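You operate a simulated robot arm through the tools that you are given. There is no shell and no other tool. Be economical: measure what you need, move in short steps, check, and stop when the job is done.

You run a simulated robot arm. Do the job below in one go: nothing can be reset, and whatever is moved stays where it is left.

Task
Put the felt pad from the flat part of the big curved panel on top of the green orbital sander.
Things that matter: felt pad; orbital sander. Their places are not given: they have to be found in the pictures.

The check looks at the end state, three seconds after you hand in, the way a careful person would. Anything else that was tipped, shoved, dropped, spilled or broken makes it a failure.

Robot
A 7-joint arm with a two-finger parallel gripper, fixed in place. Base frame: the origin is at the foot of the arm, x ahead of it, y to its left, z up; the work surface is at about z = 0. Units: m, rad, N and s.
With the tool pointing down near the work surface it reaches from about 0.24 to 0.62 m from the base axis. Its first joint turns from -1.152 to 1.152 rad. Payload 2.6 kg.
Tool frame: the origin (TCP) lies between the finger pads and is the grasp point; the fingertips stand 0.03 m ahead of it; z points along the fingers, y is the line along which they close. Largest opening 0.094 m; finger width 0.028, thickness 0.01; the body of the gripper, 0.05 by 0.096 m, starts 0.055 m behind the TCP.
Orientation is that of the tool frame in the base frame, as a unit quaternion [w, x, y, z]. With the fingers straight down and closing along the base's y, the tool's x points along the base's -x, its y along +y and its z along -z.

Tools
- The arm moves only by the tool jog_arm. Its argument "series" is a list of rows, each an object of numbers (a shift or turn left out is 0, a gripper value left out holds the last): "tx", "ty", "tz": the shift along the tool's x, y, z in m; "wx", "wy", "wz": the turn, a rotation vector about the tool's x, y, z in degrees. In form: [{"tx": .., "ty": .., "tz": .., "wx": .., "wy": .., "wz": ..}, ...]. A call has 1 to 10 rows; each row shifts and turns the commanded pose from where the row before left it, along the tool's axes as they then stand. "grip" is the closure in counts, from 0 (fully open) to 255 (shut), set as the call begins (left out, the last holds). Rows are played at 5 a second. More than 0.05 m and 0.15 rad between two rows, or a gripper value outside its range, and nothing of the call is played. A pose out of reach is approached as far as the arm can. The call stops where the force on the tool passes 40 N (or 10 N more than at its start, if that is more) or the arm is blocked; 0.2 s more then pass. The fingers move at their own pace (about 0.072 m/s each) and stop on an object; they squeeze with about 23 N. The grip force told is the motor's: it shows also when the fingers shut on nothing. Time passes only in rows, and 0.2 s behind the last, so rows that do not move let the fingers close. The reply holds the time, the measured pose of the TCP, the force on the tool along the base axes, the opening and the grip force, in the units named above and with some noise, and new pictures: "views" is both (left out), scene, wrist or none.
- Cameras (640 x 400 px; columns grow to the right, rows downward): "scene" is fixed at [0.0272, 0.4243, 0.5683]; the picture's right is [-0.84, -0.54, 0.00], its down [-0.29, 0.45, -0.84] and it looks along [0.46, -0.71, -0.53] (base axes); focal length 324 px, centre (320, 200). "wrist" rides on the gripper at [0.076, 0.014, -0.103] in the tool frame; the picture's right is [-0.18, 0.98, 0.00], its down [-0.75, -0.14, -0.64] and it looks along [-0.63, -0.12, 0.77] (tool axes); focal length 243 px, centre (320, 200).
- measure_at(camera, pixels): there is no depth. For up to 12 entries [column, row, z] of the newest picture of that camera ("zoom" is the newest enlarged one), the place [x, y] in the base frame at which the ray of that pixel passes the height z, good to about 0.002 m. No time passes.
- zoom(camera, box): a new picture of the part [left, top, right, bottom] of that camera's present view, enlarged. No time passes.
- close_job(): hands the job in; it is judged then, once.

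Work in short steps. Measure before you move; look again where a grasp or a placing could have gone wrong, and mend it. You have 60 turns and 170 pictures in all, those below and enlarged ones among them. Open the gripper and draw the arm clear of the work before you hand the job in, unless the task says otherwise; then end with one line.

The tools are called after ">>>" as a command line: name --argument value ..., lists and objects as JSON in quotes. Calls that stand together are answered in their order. jog_arm: Moves the arm, as the interface text tells. Its arguments: {"type":"object","properties":{"series":{"type":"array"},"grip":{"type":"number"},"views":{"type":"string","enum":["both","scene","wrist","none"]}},"required":["series"]} The other tools are called the same way: measure_at (camera, pixels) gives the place at which the rays of pixels pass given heights; zoom (camera, box) takes an enlarged picture of a part of a camera's view; close_job () hands the job in.

At the start:

```text
time_s: 0.0
tool_pos: [0.4153, -0.0996, 0.3323]
orientation: [0.001, 0.0, 1.0, 0.0]
force: [0.1, -0.3, 0.3]
opening: 0.0939
grasp_force: 0.0
```

scene: 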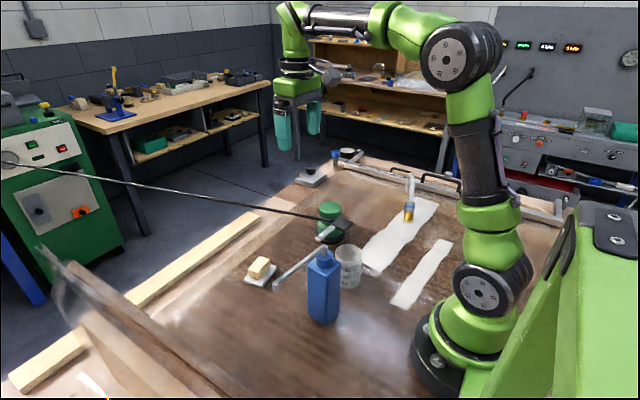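
wrist: 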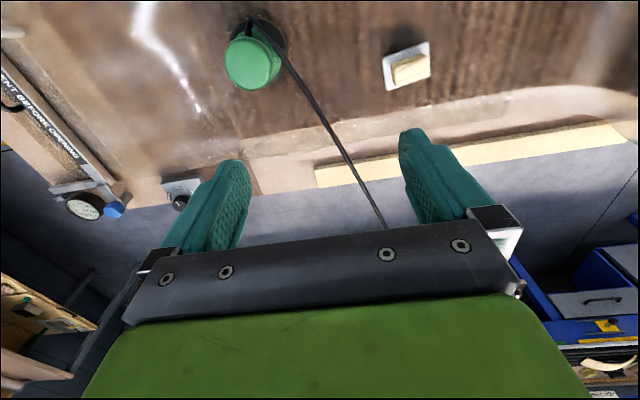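

The scene shows a green round tool near (330,215) and a pale block on a white plate near (260,270). I'll zoom in on both to tell them apart.

>>> zoom --camera "scene" --box '[220, 180, 380, 300]'

>>> zoom --camera "wrist" --box '[200, 0, 460, 160]'

>>> zoom --camera "scene" --box '[270, 140, 460, 260]'

```text
3.33 times, centred on (300, 240) of scene
```

zoom: 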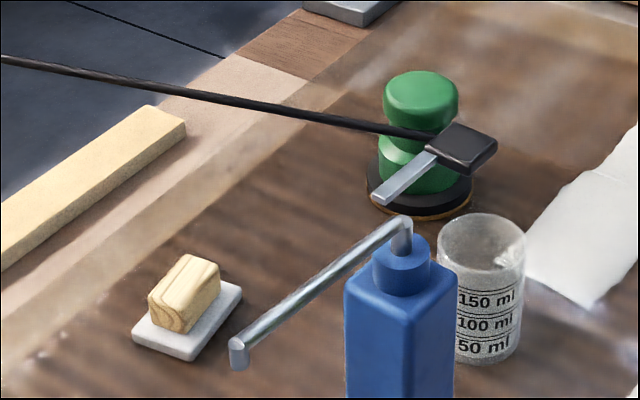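

```text
2.46 times, centred on (330, 80) of wrist
```

zoom: 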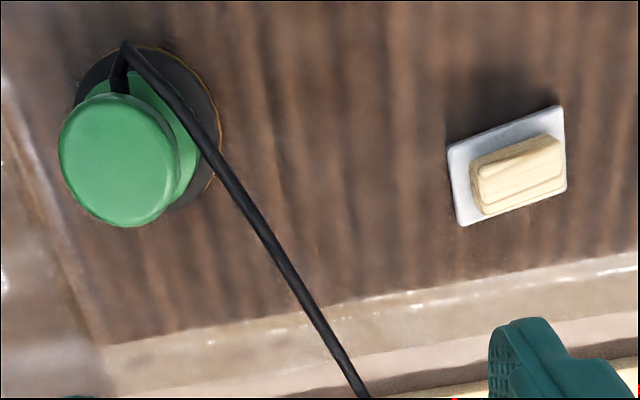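

```text
3.33 times, centred on (365, 200) of scene
```

zoom: 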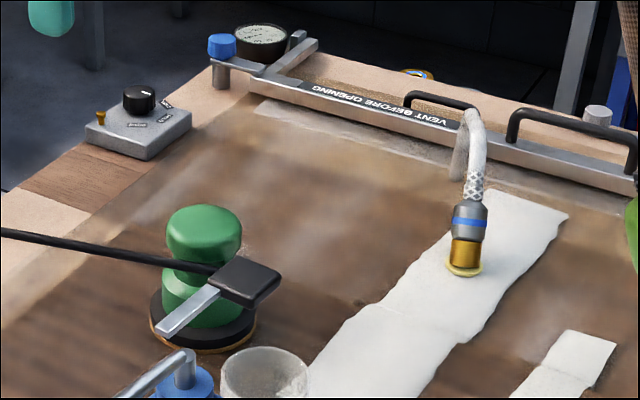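

The pad is a white plate with a wooden block handle at scene (260,270), and the sander is the green knob tool at (330,212). I'll triangulate both by measuring at several heights in each camera.

>>> measure_at --camera "scene" --pixels '[[244, 281.5, 0.0], [244, 281.5, 0.03], [261, 287.5, 0.0], [261, 287.5, 0.03], [276.6, 267, 0.0], [276.6, 267, 0.03], [330, 207, 0.08], [330, 207, 0.12], [319.5, 207, 0.1], [341.5, 207, 0.1], [330, 244, 0.0], [330, 244, 0.03]]'

>>> measure_at --camera "wrist" --pixels '[[388, 92, 0.0], [388, 92, 0.03], [430, 76, 0.0], [430, 76, 0.03], [429, 43, 0.0], [429, 43, 0.03], [382, 60, 0.0], [382, 60, 0.03], [247, 64, 0.08], [247, 64, 0.12], [224, 64, 0.1], [270, 64, 0.1]]'

```text
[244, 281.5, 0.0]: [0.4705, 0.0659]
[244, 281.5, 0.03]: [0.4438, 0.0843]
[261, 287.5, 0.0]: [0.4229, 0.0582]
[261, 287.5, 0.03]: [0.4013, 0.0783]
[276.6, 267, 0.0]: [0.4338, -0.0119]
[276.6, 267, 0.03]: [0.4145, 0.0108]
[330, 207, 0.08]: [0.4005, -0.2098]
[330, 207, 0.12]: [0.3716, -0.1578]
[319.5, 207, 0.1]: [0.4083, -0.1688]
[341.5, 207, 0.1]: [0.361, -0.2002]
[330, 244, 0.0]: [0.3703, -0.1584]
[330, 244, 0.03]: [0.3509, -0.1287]
```

```text
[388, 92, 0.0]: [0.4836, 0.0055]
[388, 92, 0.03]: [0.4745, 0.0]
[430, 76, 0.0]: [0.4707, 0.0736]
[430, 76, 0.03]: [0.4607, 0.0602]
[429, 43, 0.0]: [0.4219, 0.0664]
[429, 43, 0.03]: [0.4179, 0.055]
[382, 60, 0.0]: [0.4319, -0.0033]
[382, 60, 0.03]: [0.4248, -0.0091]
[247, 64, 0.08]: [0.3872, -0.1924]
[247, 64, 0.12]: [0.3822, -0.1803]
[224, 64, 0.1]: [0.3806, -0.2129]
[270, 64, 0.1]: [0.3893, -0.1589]
```

The pad plate is centred near (0.451, 0.034) on z≈0, and the sander top is at z≈0.10 near (0.385,-0.185). Next I need the block's height, the bottle spout, and the cable's height and path.

>>> measure_at --camera "scene" --pixels '[[320, 216, 0.06], [320, 216, 0.1], [320, 216, 0.14], [250, 206, 0.06], [250, 206, 0.12], [250, 206, 0.2], [150, 185, 0.12], [150, 185, 0.2], [150, 185, 0.28], [275, 287, 0.06], [275, 287, 0.1], [275, 287, 0.14]]'

>>> measure_at --camera "wrist" --pixels '[[256, 22, 0.06], [256, 22, 0.1], [256, 22, 0.14], [292, 71, 0.06], [292, 71, 0.1], [292, 71, 0.14], [330, 128, 0.06], [330, 128, 0.1], [330, 128, 0.2], [384, 220, 0.1], [384, 220, 0.2], [384, 220, 0.28]]'

>>> zoom --camera "scene" --box '[230, 240, 310, 300]'

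>>> zoom --camera "wrist" --box '[360, 20, 450, 110]'

```text
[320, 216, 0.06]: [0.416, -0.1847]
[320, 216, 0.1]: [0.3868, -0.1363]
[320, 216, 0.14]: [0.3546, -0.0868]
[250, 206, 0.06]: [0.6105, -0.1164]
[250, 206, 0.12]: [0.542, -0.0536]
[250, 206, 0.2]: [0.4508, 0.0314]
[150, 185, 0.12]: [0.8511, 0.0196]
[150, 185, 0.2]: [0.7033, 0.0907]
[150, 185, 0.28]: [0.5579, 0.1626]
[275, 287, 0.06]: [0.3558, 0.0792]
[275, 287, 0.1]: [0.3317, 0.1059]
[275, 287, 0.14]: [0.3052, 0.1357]
```

```text
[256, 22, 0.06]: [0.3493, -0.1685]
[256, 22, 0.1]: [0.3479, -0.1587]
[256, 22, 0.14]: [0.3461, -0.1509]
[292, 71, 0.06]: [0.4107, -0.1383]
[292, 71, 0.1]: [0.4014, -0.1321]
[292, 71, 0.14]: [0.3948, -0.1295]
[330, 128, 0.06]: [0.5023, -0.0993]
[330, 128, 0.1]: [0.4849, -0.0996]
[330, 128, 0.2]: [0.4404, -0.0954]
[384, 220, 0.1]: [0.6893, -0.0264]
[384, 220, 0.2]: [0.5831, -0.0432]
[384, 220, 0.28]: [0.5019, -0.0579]
```

```text
6.67 times, centred on (270, 270) of scene
```

zoom: 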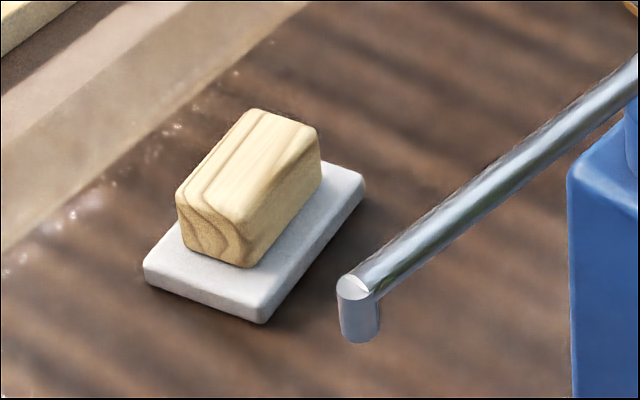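

```text
4.44 times, centred on (405, 65) of wrist
```

zoom: 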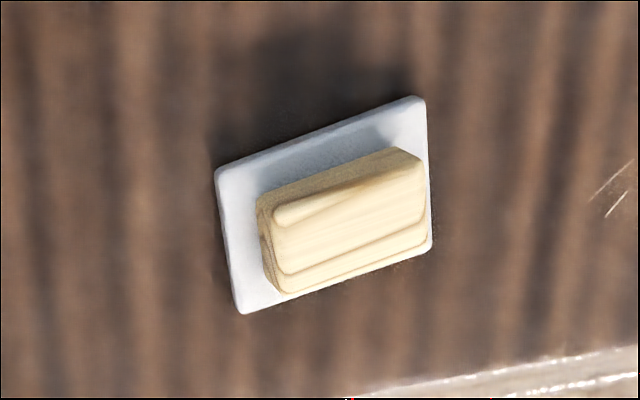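

The cable runs about straight at z≈0.10, some 0.044 m off the sander's axis on the +y side. Now I'll triangulate the handle block's top (scene ~(259.4,264.5), wrist ~(412,68.4)) and locate the bottle.

>>> measure_at --camera "scene" --pixels '[[259.4, 264.5, 0.02], [259.4, 264.5, 0.03], [259.4, 264.5, 0.04], [260.7, 256.2, 0.035], [269.7, 259.5, 0.035], [258.5, 273.3, 0.035], [248.7, 268.8, 0.035], [323, 324, 0.0], [275.7, 281, 0.12], [275.7, 281, 0.16], [325, 246, 0.12], [325, 246, 0.16]]'

>>> measure_at --camera "wrist" --pixels '[[412, 68.4, 0.02], [412, 68.4, 0.03], [412, 68.4, 0.04], [393.8, 67.5, 0.035], [427.5, 55, 0.035], [429, 70, 0.035], [397, 82, 0.035]]'

```text
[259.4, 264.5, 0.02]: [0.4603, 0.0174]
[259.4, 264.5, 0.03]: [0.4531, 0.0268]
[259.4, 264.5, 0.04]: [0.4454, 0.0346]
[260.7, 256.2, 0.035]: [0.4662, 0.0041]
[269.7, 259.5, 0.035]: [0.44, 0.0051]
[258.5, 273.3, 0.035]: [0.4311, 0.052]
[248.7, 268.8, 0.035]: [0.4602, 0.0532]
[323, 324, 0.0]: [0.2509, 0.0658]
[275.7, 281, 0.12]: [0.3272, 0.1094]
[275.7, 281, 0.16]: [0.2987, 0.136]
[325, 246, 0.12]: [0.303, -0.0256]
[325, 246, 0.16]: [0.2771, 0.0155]
```

```text
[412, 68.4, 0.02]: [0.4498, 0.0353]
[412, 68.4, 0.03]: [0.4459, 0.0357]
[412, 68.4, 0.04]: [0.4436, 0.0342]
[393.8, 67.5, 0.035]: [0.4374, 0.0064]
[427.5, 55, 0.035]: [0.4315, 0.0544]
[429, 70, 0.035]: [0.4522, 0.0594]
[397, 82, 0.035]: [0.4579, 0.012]
```

The block top is at z≈0.04, centre about (0.449, 0.034), with its short side along (0.986,0.165). I'll first turn the tool 80.5° clockwise in place, at height.

>>> jog_arm --series '[{"wz": 8.05}, {"wz": 8.05}, {"wz": 8.05}, {"wz": 8.05}, {"wz": 8.05}, {"wz": 8.05}, {"wz": 8.05}, {"wz": 8.05}, {"wz": 8.05}, {"wz": 8.05}]' --grip 0 --views "none"

```text
time_s: 2.2
tool_pos: [0.4151, -0.1012, 0.333]
orientation: [-0.001, 0.646, 0.763, 0.0]
force: [0.0, 0.2, 0.1]
opening: 0.0939
grasp_force: 0.1
```

The turn is done and the tool axes are as intended. Now I'll move over the pad and come down to z≈0.14.

>>> jog_arm --series '[{"tx": 0.0319, "ty": 0.01395}, {"tx": 0.0319, "ty": 0.01395}, {"tx": 0.0319, "ty": 0.01395}, {"tx": 0.0319, "ty": 0.01395}, {"tz": 0.0386}, {"tz": 0.0386}, {"tz": 0.0386}, {"tz": 0.0386}, {"tz": 0.0386}, {}]'

```text
time_s: 4.4
tool_pos: [0.4504, 0.0335, 0.1403]
orientation: [0.0, 0.646, 0.763, 0.001]
force: [-0.1, -0.2, -0.1]
opening: 0.0941
grasp_force: 0.0
```

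scene: 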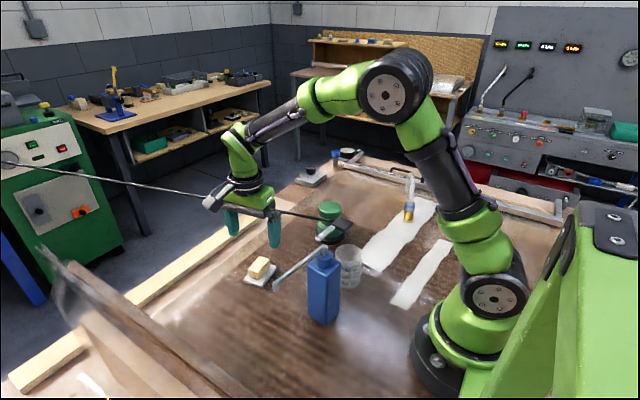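
wrist: 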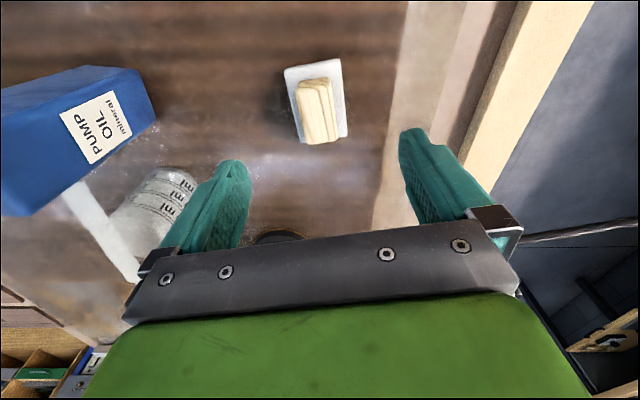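

The pad lies between the fingers' lines at wrist (318,105). I'm zooming in on the wrist view to check the bottle's spout and the handle.

>>> zoom --camera "wrist" --box '[0, 40, 400, 290]'

>>> zoom --camera "scene" --box '[190, 160, 370, 310]'

>>> measure_at --camera "wrist" --pixels '[[297, 86, 0.04], [328, 79, 0.04], [339, 136, 0.04], [306, 143, 0.04], [285, 70, 0.008], [339, 58, 0.008], [347, 136, 0.008]]'

```text
1.60 times, centred on (200, 165) of wrist
```

zoom: 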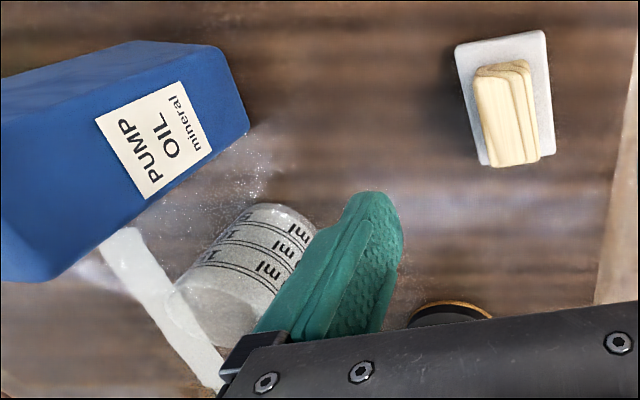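

```text
2.67 times, centred on (280, 235) of scene
```

zoom: 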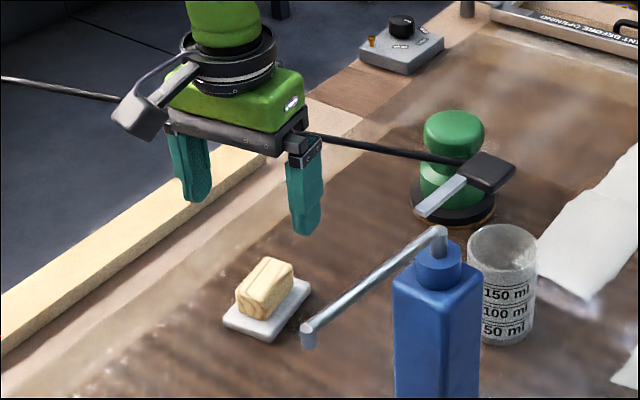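

```text
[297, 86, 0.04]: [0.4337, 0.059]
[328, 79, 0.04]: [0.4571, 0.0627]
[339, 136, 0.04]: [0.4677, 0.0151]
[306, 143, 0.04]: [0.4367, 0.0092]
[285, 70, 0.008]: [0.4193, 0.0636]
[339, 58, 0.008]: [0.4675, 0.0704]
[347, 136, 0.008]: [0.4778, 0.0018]
```

The handle's centre measures (0.449, 0.036) and the spout is well clear (x≤0.33). I'll descend to TCP z≈0.045, so the fingertips stop just above the plate, with the fingers open.

>>> jog_arm --series '[{"tx": 0.003, "ty": -0.0005, "tz": 0.024}, {"tz": 0.024}, {"tz": 0.024}, {"tz": 0.015}, {"tz": 0.0083}, {}]'

```text
time_s: 5.8
tool_pos: [0.4483, 0.0382, 0.0444]
orientation: [0.0, 0.646, 0.763, 0.0]
force: [-0.1, 0.1, 0.1]
opening: 0.0941
grasp_force: 0.0
```

scene: 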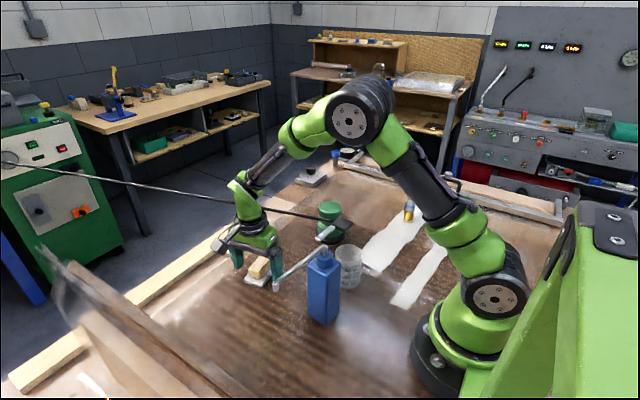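
wrist: 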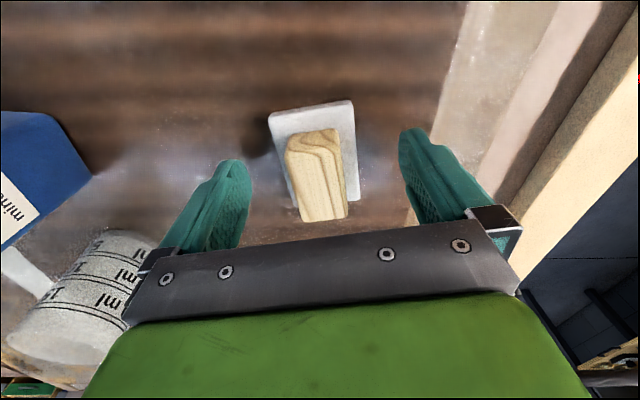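

The handle sits between the fingers at wrist (317,175). I'll check its centre from this closer view before I squeeze.

>>> zoom --camera "wrist" --box '[220, 80, 420, 240]'

>>> measure_at --camera "wrist" --pixels '[[291, 140, 0.04], [338, 130, 0.04], [345, 215, 0.04], [303, 220, 0.04], [320, 187, 0.044]]'

```text
2.50 times, centred on (320, 160) of wrist
```

zoom: 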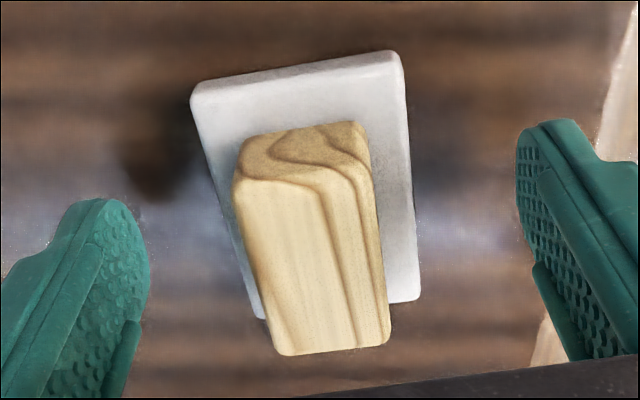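

```text
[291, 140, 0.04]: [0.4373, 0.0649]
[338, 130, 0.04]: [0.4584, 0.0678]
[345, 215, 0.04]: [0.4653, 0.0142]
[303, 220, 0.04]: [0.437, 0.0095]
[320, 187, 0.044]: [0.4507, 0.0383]
```

The handle is centred within a few mm and aligned with the fingers, so I'm closing the gripper.

>>> jog_arm --series '[{}, {}, {}, {}, {}]' --grip 255 --views "wrist"

```text
time_s: 7.0
tool_pos: [0.4492, 0.0392, 0.0467]
orientation: [0.001, 0.646, 0.764, 0.001]
force: [0.1, -0.6, 7.1]
opening: 0.0291
grasp_force: 22.8
```

wrist: 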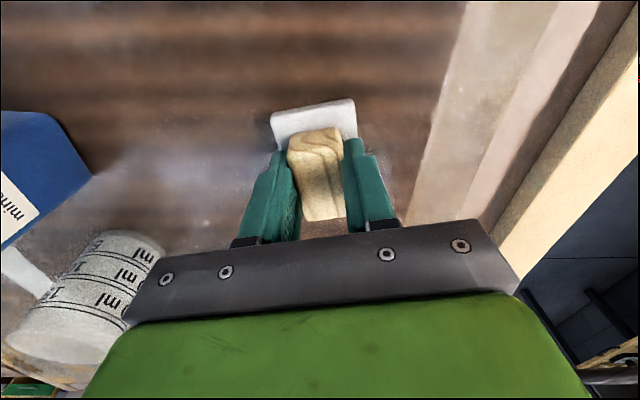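

The fingers hold at 0.0291 m with 22.8 N, and the TCP is 0.0467 above the pad's bottom. I'll lift straight up to about 0.25.

>>> jog_arm --series '[{"tz": -0.01}, {"tz": -0.03}, {"tz": -0.04}, {"tz": -0.04}, {"tz": -0.04}, {"tz": -0.04}, {}]'

```text
time_s: 8.6
tool_pos: [0.4474, 0.0382, 0.2445]
orientation: [0.0, 0.645, 0.764, 0.0]
force: [-0.1, -0.5, -1.0]
opening: 0.029
grasp_force: 22.6
```

scene: 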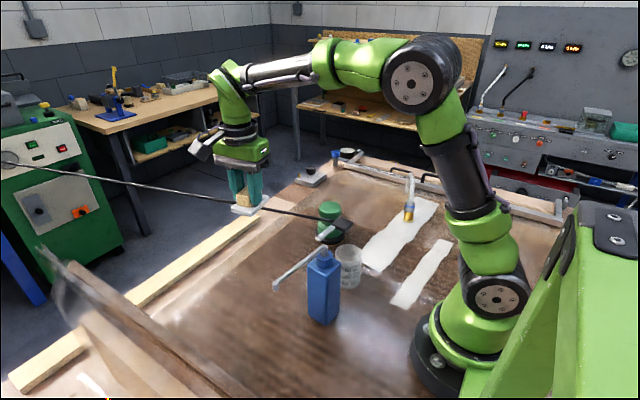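
wrist: 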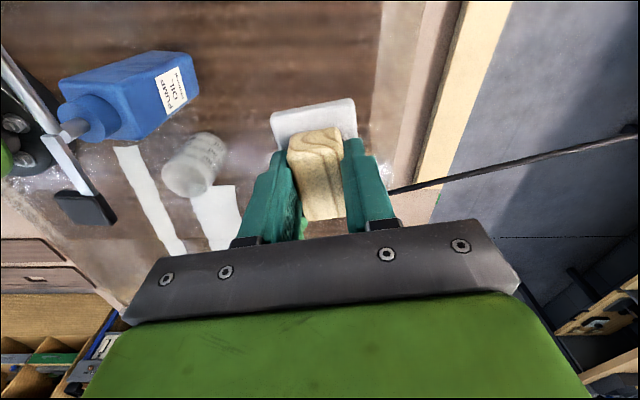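

The pad is held firmly. The wrist view shows a black block with a grey bar at (85,208), next to the spout, so I'll triangulate it to know where it is before travelling.

>>> measure_at --camera "scene" --pixels '[[343, 226, 0.05], [343, 226, 0.1], [343, 226, 0.15], [343, 226, 0.2], [343, 226, 0.25], [319, 239, 0.15], [319, 239, 0.2], [319, 239, 0.25]]'

>>> measure_at --camera "wrist" --pixels '[[85, 208, 0.05], [85, 208, 0.1], [85, 208, 0.15], [85, 208, 0.2], [85, 208, 0.25], [52, 137, 0.15], [52, 137, 0.2], [52, 137, 0.25]]'

>>> zoom --camera "wrist" --box '[0, 30, 320, 240]'

>>> zoom --camera "scene" --box '[290, 180, 400, 260]'

```text
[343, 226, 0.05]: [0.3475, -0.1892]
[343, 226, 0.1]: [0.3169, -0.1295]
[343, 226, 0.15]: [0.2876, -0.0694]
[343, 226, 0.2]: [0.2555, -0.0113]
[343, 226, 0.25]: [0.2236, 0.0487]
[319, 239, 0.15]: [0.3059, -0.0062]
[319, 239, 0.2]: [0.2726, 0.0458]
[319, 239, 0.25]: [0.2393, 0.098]
```

```text
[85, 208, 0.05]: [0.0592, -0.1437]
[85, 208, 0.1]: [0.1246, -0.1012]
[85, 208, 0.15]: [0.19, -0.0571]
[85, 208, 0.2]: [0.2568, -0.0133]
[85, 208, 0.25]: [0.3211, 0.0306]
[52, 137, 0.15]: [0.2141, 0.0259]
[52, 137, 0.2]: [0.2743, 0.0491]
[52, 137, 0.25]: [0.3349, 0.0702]
```

```text
1.90 times, centred on (160, 135) of wrist
```

zoom: 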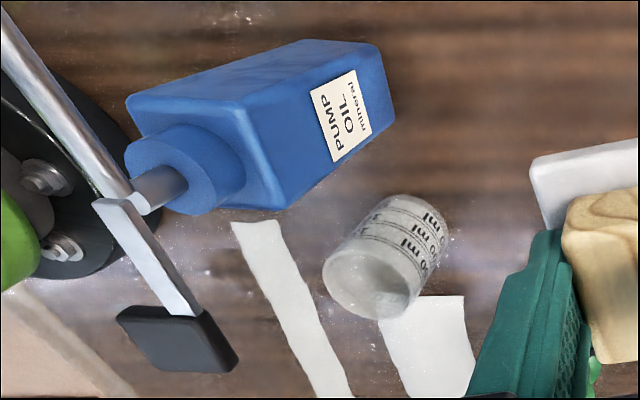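

```text
5.00 times, centred on (345, 220) of scene
```

zoom: 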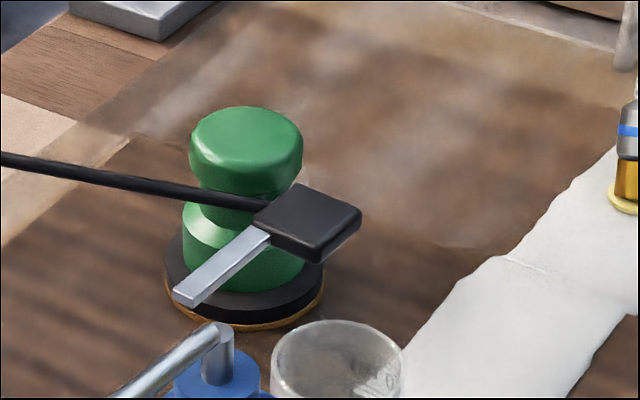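

The black block is the oil bottle's pump lever, at about (0.256,-0.012,0.20), so it's clear of my path. I'll turn back by 100° in place, at height, so the pad's long side will lie parallel to the cable.

>>> jog_arm --series '[{"wz": -8.34}, {"wz": -8.34}, {"wz": -8.34}, {"wz": -8.34}, {"wz": -8.34}, {"wz": -8.34}, {"wz": -8.34}, {"wz": -8.34}, {"wz": -8.34}, {"wz": -8.34}]' --views "none"

>>> jog_arm --series '[{"wz": -8.34}, {"wz": -8.34}, {}]' --views "both"

```text
time_s: 10.8
tool_pos: [0.4484, 0.0386, 0.2449]
orientation: [0.0, -0.027, 1.0, 0.0]
force: [0.2, 0.2, -0.9]
opening: 0.029
grasp_force: 22.7
```

```text
time_s: 11.6
tool_pos: [0.4486, 0.037, 0.2457]
orientation: [0.0, -0.171, 0.985, 0.0]
force: [0.2, -0.9, -0.6]
opening: 0.029
grasp_force: 23.0
```

scene: 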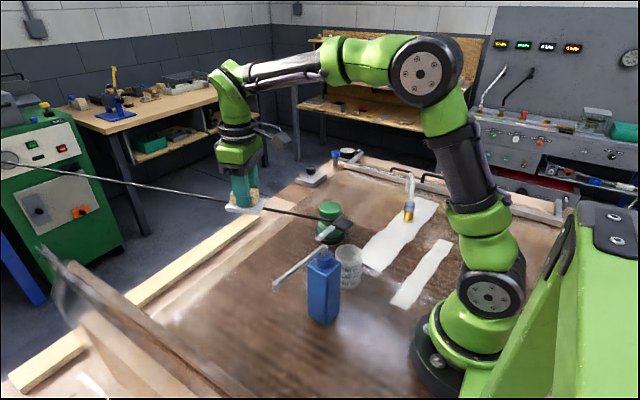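
wrist: 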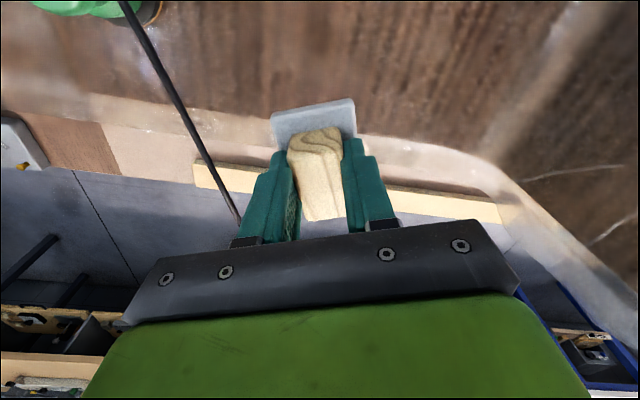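

The orientation is right. I'll move towards the sander, stopping about 0.06 m short on the +y side, to re-measure its top from nearby.

>>> jog_arm --series '[{"tx": 0.0278, "ty": -0.0254}, {"tx": 0.0278, "ty": -0.0254}, {"tx": 0.0278, "ty": -0.0254}, {"tx": 0.0278, "ty": -0.0254}, {"tx": 0.0276, "ty": -0.0256}, {}]'

```text
time_s: 13.0
tool_pos: [0.3602, -0.1281, 0.2455]
orientation: [0.001, -0.17, 0.985, 0.0]
force: [-0.2, 0.1, -0.4]
opening: 0.0293
grasp_force: 23.1
```

scene: 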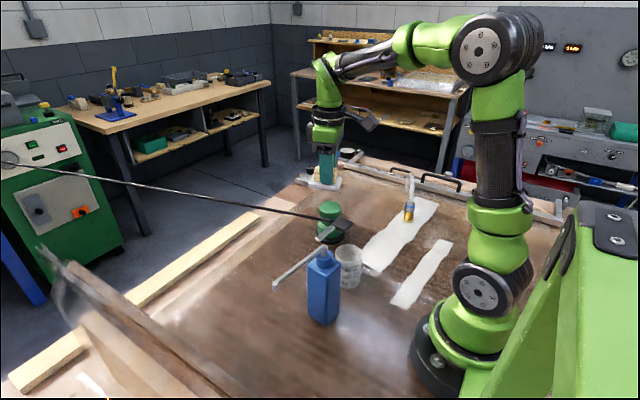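
wrist: 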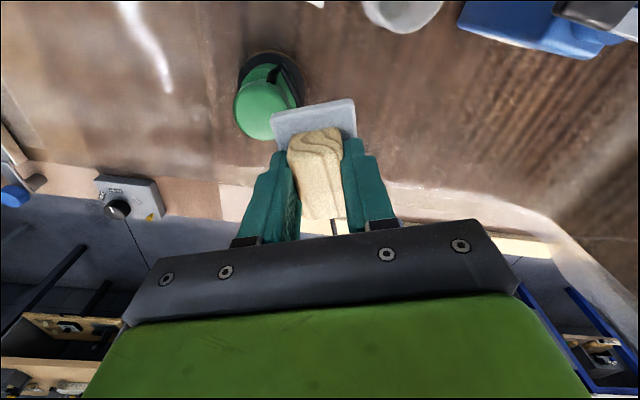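

The sander's top is largely visible at wrist (262,108), left of the pad. I'll zoom in and measure it at several heights.

>>> zoom --camera "wrist" --box '[210, 30, 370, 150]'

>>> zoom --camera "scene" --box '[290, 140, 380, 260]'

```text
3.33 times, centred on (290, 90) of wrist
```

zoom: 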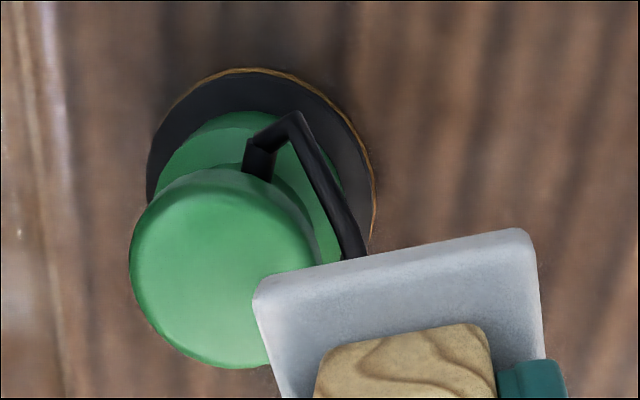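

```text
3.33 times, centred on (335, 200) of scene
```

zoom: 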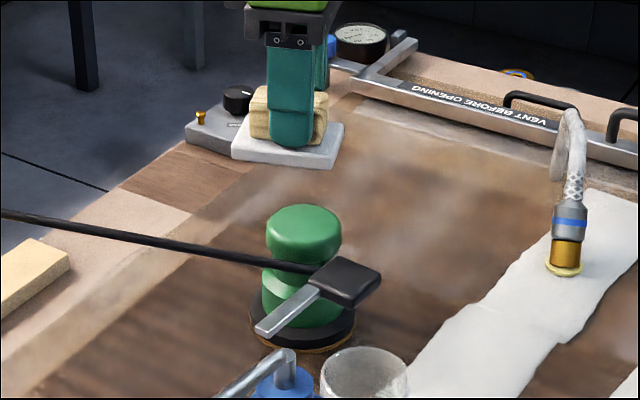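

The cable leaves from the neck, below the knob's head. Now I'll triangulate the knob's top-face centre: wrist (258.5,111.6) against scene (330,207.8).

>>> measure_at --camera "wrist" --pixels '[[258.5, 111.6, 0.09], [258.5, 111.6, 0.1], [258.5, 111.6, 0.11], [258.5, 140.4, 0.1], [232.7, 109.5, 0.1], [258.5, 81, 0.1], [287, 108, 0.1]]'

>>> measure_at --camera "scene" --pixels '[[330, 207.8, 0.09], [330, 207.8, 0.1], [330, 207.8, 0.11], [330.6, 201.3, 0.1], [318.8, 209, 0.1], [341.3, 209, 0.1], [330, 214.5, 0.1]]'

```text
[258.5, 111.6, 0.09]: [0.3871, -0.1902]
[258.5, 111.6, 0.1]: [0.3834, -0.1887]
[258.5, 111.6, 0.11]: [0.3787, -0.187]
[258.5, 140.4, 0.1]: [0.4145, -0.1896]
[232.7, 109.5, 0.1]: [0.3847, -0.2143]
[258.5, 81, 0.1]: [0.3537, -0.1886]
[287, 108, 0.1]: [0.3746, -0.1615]
```

```text
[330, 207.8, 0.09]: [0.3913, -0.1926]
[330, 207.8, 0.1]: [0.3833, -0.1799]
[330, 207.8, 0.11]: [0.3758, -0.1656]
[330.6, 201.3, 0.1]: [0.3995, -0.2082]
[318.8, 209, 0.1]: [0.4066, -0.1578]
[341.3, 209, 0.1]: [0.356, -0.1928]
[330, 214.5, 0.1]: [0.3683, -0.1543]
```

The knob's top centre is about (0.385,-0.187) at z≈0.095. To place the pad accurately I'll measure its front corners in the grip (pad top at z≈0.207).

>>> measure_at --camera "wrist" --pixels '[[271, 115, 0.207], [353, 99.5, 0.207], [320, 187, 0.2455]]'

```text
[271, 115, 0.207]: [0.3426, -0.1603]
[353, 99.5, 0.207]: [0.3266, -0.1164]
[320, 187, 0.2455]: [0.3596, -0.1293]
```

The pad's centre is about 5 mm ahead (+x) of the TCP, so the TCP target is (0.380,-0.189). I'll move over it, then come down to a pad bottom of about 0.115.

>>> jog_arm --series '[{"tx": 0.0009, "ty": -0.032}, {"tx": 0.001, "ty": -0.032}, {}, {"tz": 0.03}, {"tz": 0.03}, {"tz": 0.024}, {}]'

>>> zoom --camera "scene" --box '[280, 150, 380, 260]'

>>> zoom --camera "wrist" --box '[210, 50, 430, 230]'

```text
time_s: 14.6
tool_pos: [0.3805, -0.1895, 0.1601]
orientation: [0.0, -0.171, 0.985, 0.0]
force: [-0.4, -0.3, 0.0]
opening: 0.0289
grasp_force: 22.8
```

scene: 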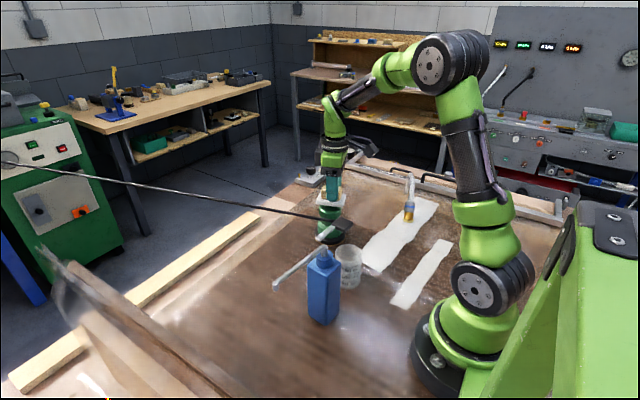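
wrist: 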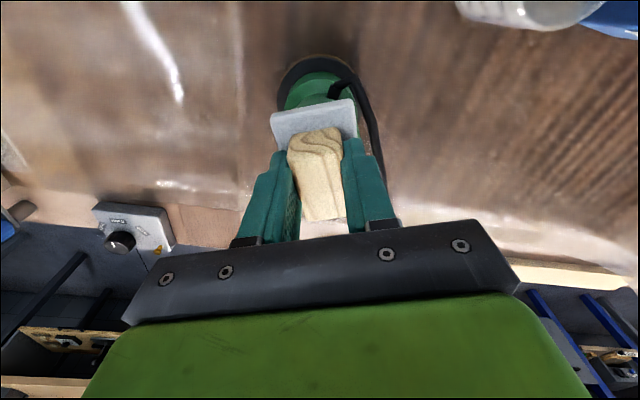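

```text
3.64 times, centred on (330, 205) of scene
```

zoom: 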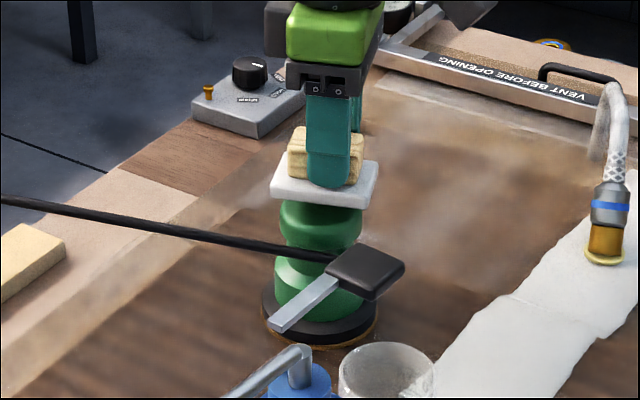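

```text
2.22 times, centred on (320, 140) of wrist
```

zoom: 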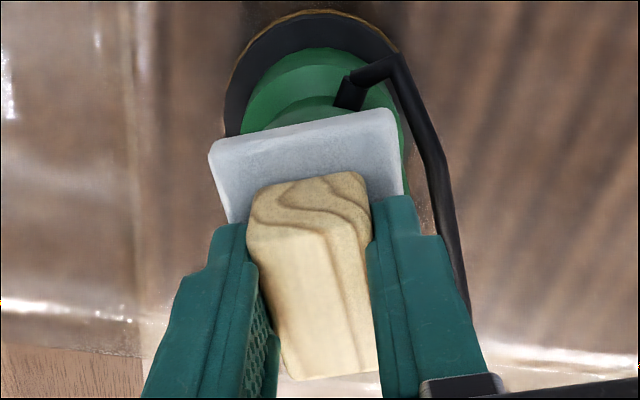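

The pad hovers centred over the knob and clear of the cable. I'll lower it in small steps and watch the force.

>>> jog_arm --series '[{"tz": 0.004}, {"tz": 0.004}, {"tz": 0.003}, {}]' --views "scene"

>>> zoom --camera "scene" --box '[300, 175, 360, 235]'

```text
time_s: 15.6
tool_pos: [0.3794, -0.1894, 0.1499]
orientation: [0.0, -0.17, 0.985, 0.0]
force: [0.0, 0.6, -0.7]
opening: 0.0294
grasp_force: 23.0
```

scene: 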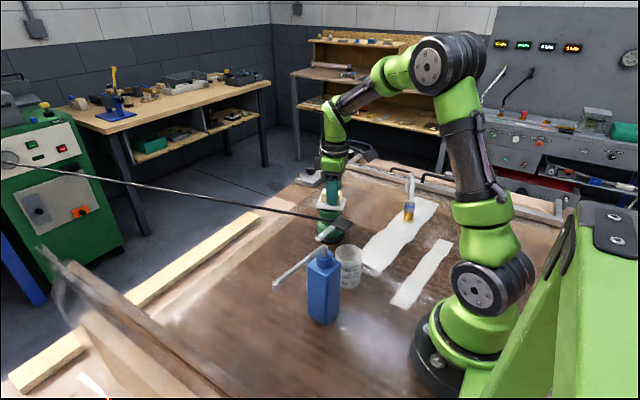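

```text
6.67 times, centred on (330, 205) of scene
```

zoom: 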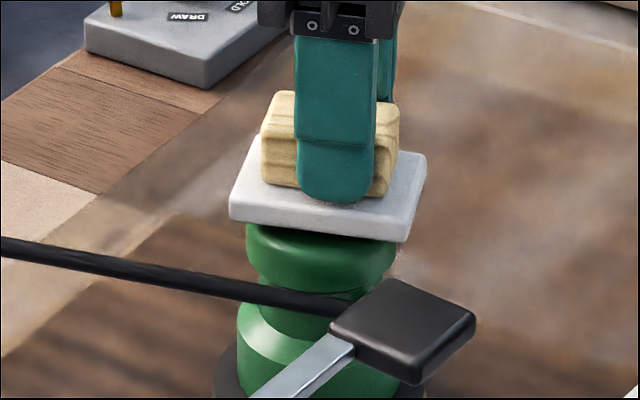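

There's no contact yet at a pad bottom of about 0.103, so I'll carry on down in finer steps.

>>> jog_arm --series '[{"tz": 0.002}, {"tz": 0.002}, {"tz": 0.0015}, {}]' --views "none"

```text
time_s: 16.6
tool_pos: [0.38, -0.1891, 0.1453]
orientation: [-0.001, -0.171, 0.985, 0.0]
force: [-0.3, -0.7, -1.0]
opening: 0.0289
grasp_force: 22.6
```

The force is unchanged at a pad bottom of about 0.098, so I'll go lower still.

>>> jog_arm --series '[{"tz": 0.0015}, {"tz": 0.0015}, {}]' --views "none"

```text
time_s: 17.4
tool_pos: [0.3802, -0.1895, 0.1434]
orientation: [0.002, -0.169, 0.986, -0.001]
force: [-10.1, 1.3, 28.4]
opening: 0.0294
grasp_force: 23.3
```

Contact: 28 N up, plus some sideways. I'll back off about 1 mm to ease the load and look.

>>> jog_arm --series '[{"tz": -0.001}, {}]' --views "both"

>>> zoom --camera "scene" --box '[300, 175, 360, 250]'

>>> zoom --camera "wrist" --box '[210, 50, 430, 230]'

```text
time_s: 18.0
tool_pos: [0.3813, -0.1901, 0.1426]
orientation: [0.001, -0.171, 0.985, -0.002]
force: [-3.6, -1.2, 24.9]
opening: 0.0291
grasp_force: 22.9
```

scene: 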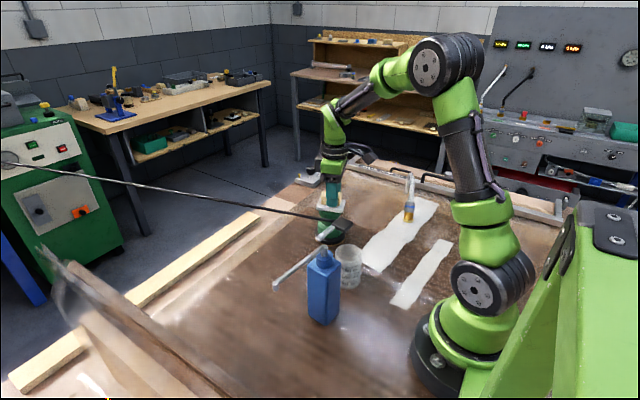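
wrist: 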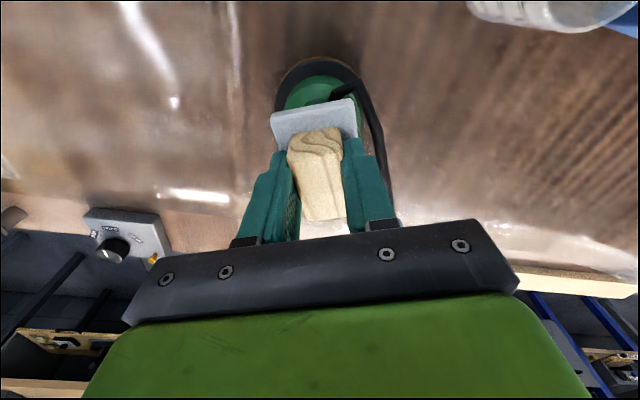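

```text
5.33 times, centred on (330, 212) of scene
```

zoom: 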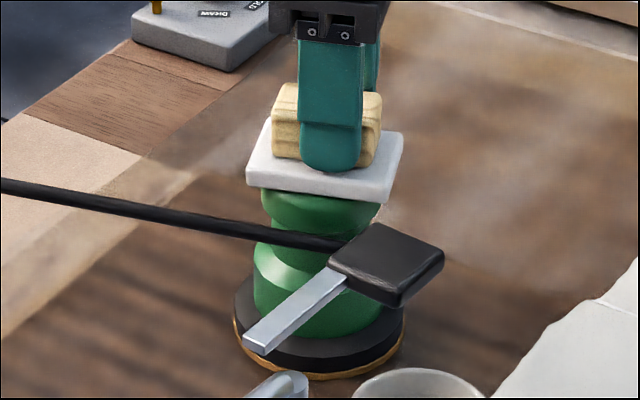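

```text
2.22 times, centred on (320, 140) of wrist
```

zoom: 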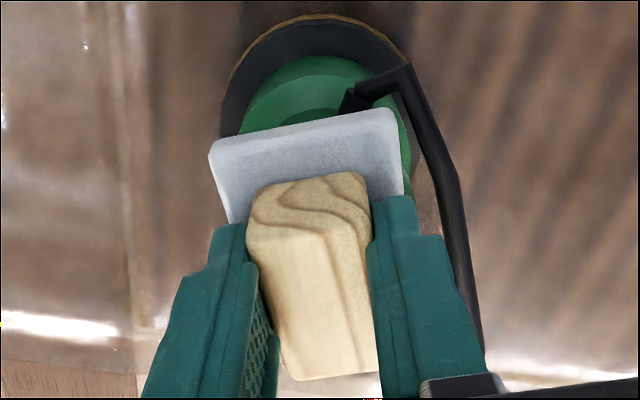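

The pad rests centred on the knob with 25 N still on it. I'll raise about 1 mm more to bring the load down before releasing.

>>> jog_arm --series '[{"tz": -0.001}, {}]' --views "none"

```text
time_s: 18.6
tool_pos: [0.3788, -0.1883, 0.1437]
orientation: [0.0, -0.17, 0.985, 0.0]
force: [2.3, -2.7, 13.7]
opening: 0.0288
grasp_force: 23.3
```

>>> jog_arm --series '[{"tz": -0.0007}, {}]' --views "none"

```text
time_s: 19.2
tool_pos: [0.3788, -0.1889, 0.1426]
orientation: [-0.002, -0.17, 0.985, 0.0]
force: [2.0, -2.2, 5.3]
opening: 0.0292
grasp_force: 23.2
```

The load is now about 5 N, so I'm opening partway (to about 0.055 m) to keep the fingers away from the cable.

>>> jog_arm --series '[{}, {}, {}]' --grip 106 --views "both"

>>> zoom --camera "wrist" --box '[210, 50, 430, 230]'

```text
time_s: 20.0
tool_pos: [0.3807, -0.1885, 0.1432]
orientation: [0.0, -0.17, 0.986, 0.0]
force: [-1.3, 0.5, 0.8]
opening: 0.0549
grasp_force: 0.0
```

scene: 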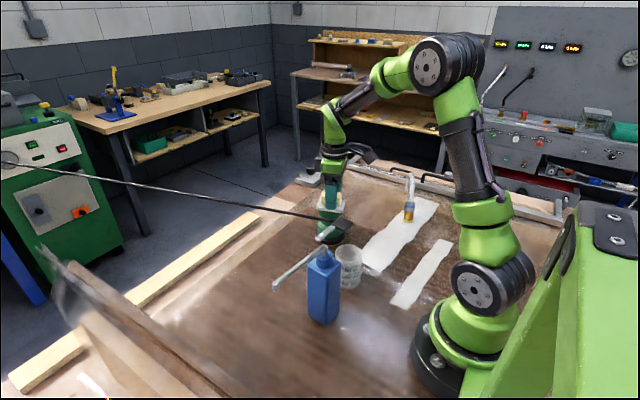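
wrist: 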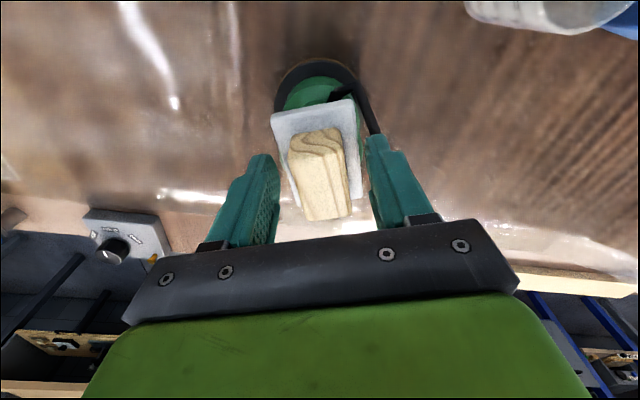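

```text
2.22 times, centred on (320, 140) of wrist
```

zoom: 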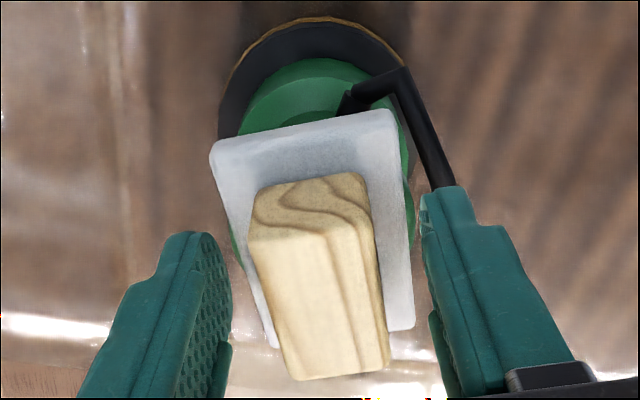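

The pad is free and resting on the knob. I'll draw straight up, then look.

>>> jog_arm --series '[{"tz": -0.01}, {"tz": -0.025}, {"tz": -0.04}, {"tz": -0.04}, {"tz": -0.04}, {"tx": -0.03, "tz": -0.02}, {}, {}]' --views "both"

>>> zoom --camera "scene" --box '[280, 165, 390, 260]'

>>> zoom --camera "wrist" --box '[210, 20, 430, 200]'

```text
time_s: 21.8
tool_pos: [0.4076, -0.179, 0.3188]
orientation: [-0.001, -0.17, 0.985, 0.0]
force: [0.4, -0.2, -0.4]
opening: 0.055
grasp_force: 0.0
```

scene: 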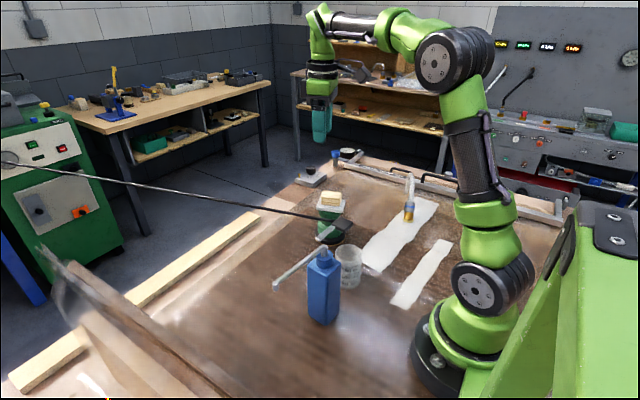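
wrist: 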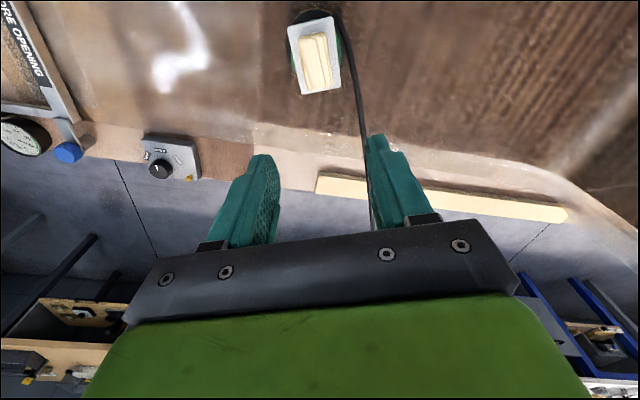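

```text
4.21 times, centred on (335, 212) of scene
```

zoom: 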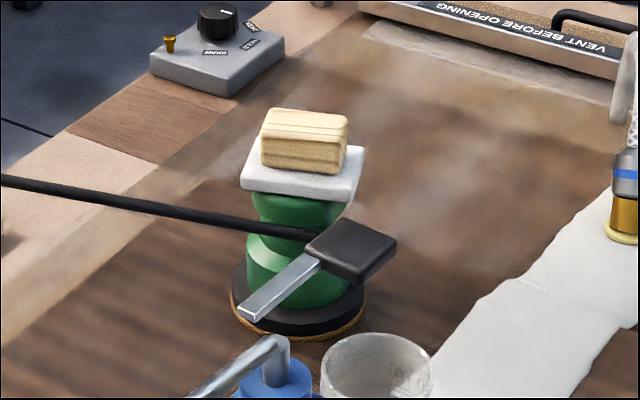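

```text
2.22 times, centred on (320, 110) of wrist
```

zoom: 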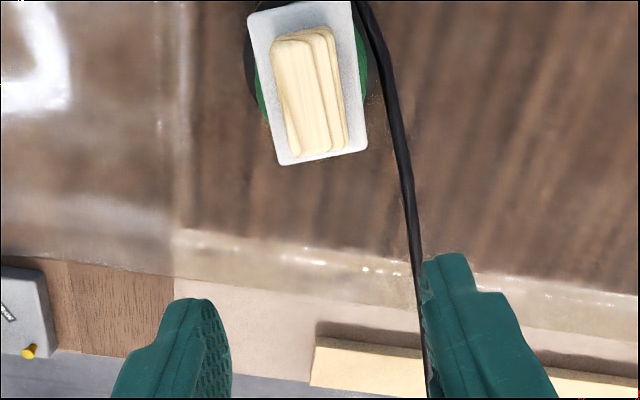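

The pad sits level and centred on the sander, the cable is untouched, and the arm is clear. I'll open the gripper fully, then hand in.

>>> jog_arm --series '[{}, {}, {}]' --grip 0 --views "none"

>>> close_job

```text
time_s: 22.6
tool_pos: [0.4084, -0.1794, 0.3191]
orientation: [0.0, -0.17, 0.985, 0.001]
force: [0.1, -0.1, -0.3]
opening: 0.0941
grasp_force: 0.1
```

```text
The job is handed in.
```

The felt pad is resting level and centred on top of the green orbital sander; nothing else looked disturbed in the last pictures, and the arm is clear with the gripper open.
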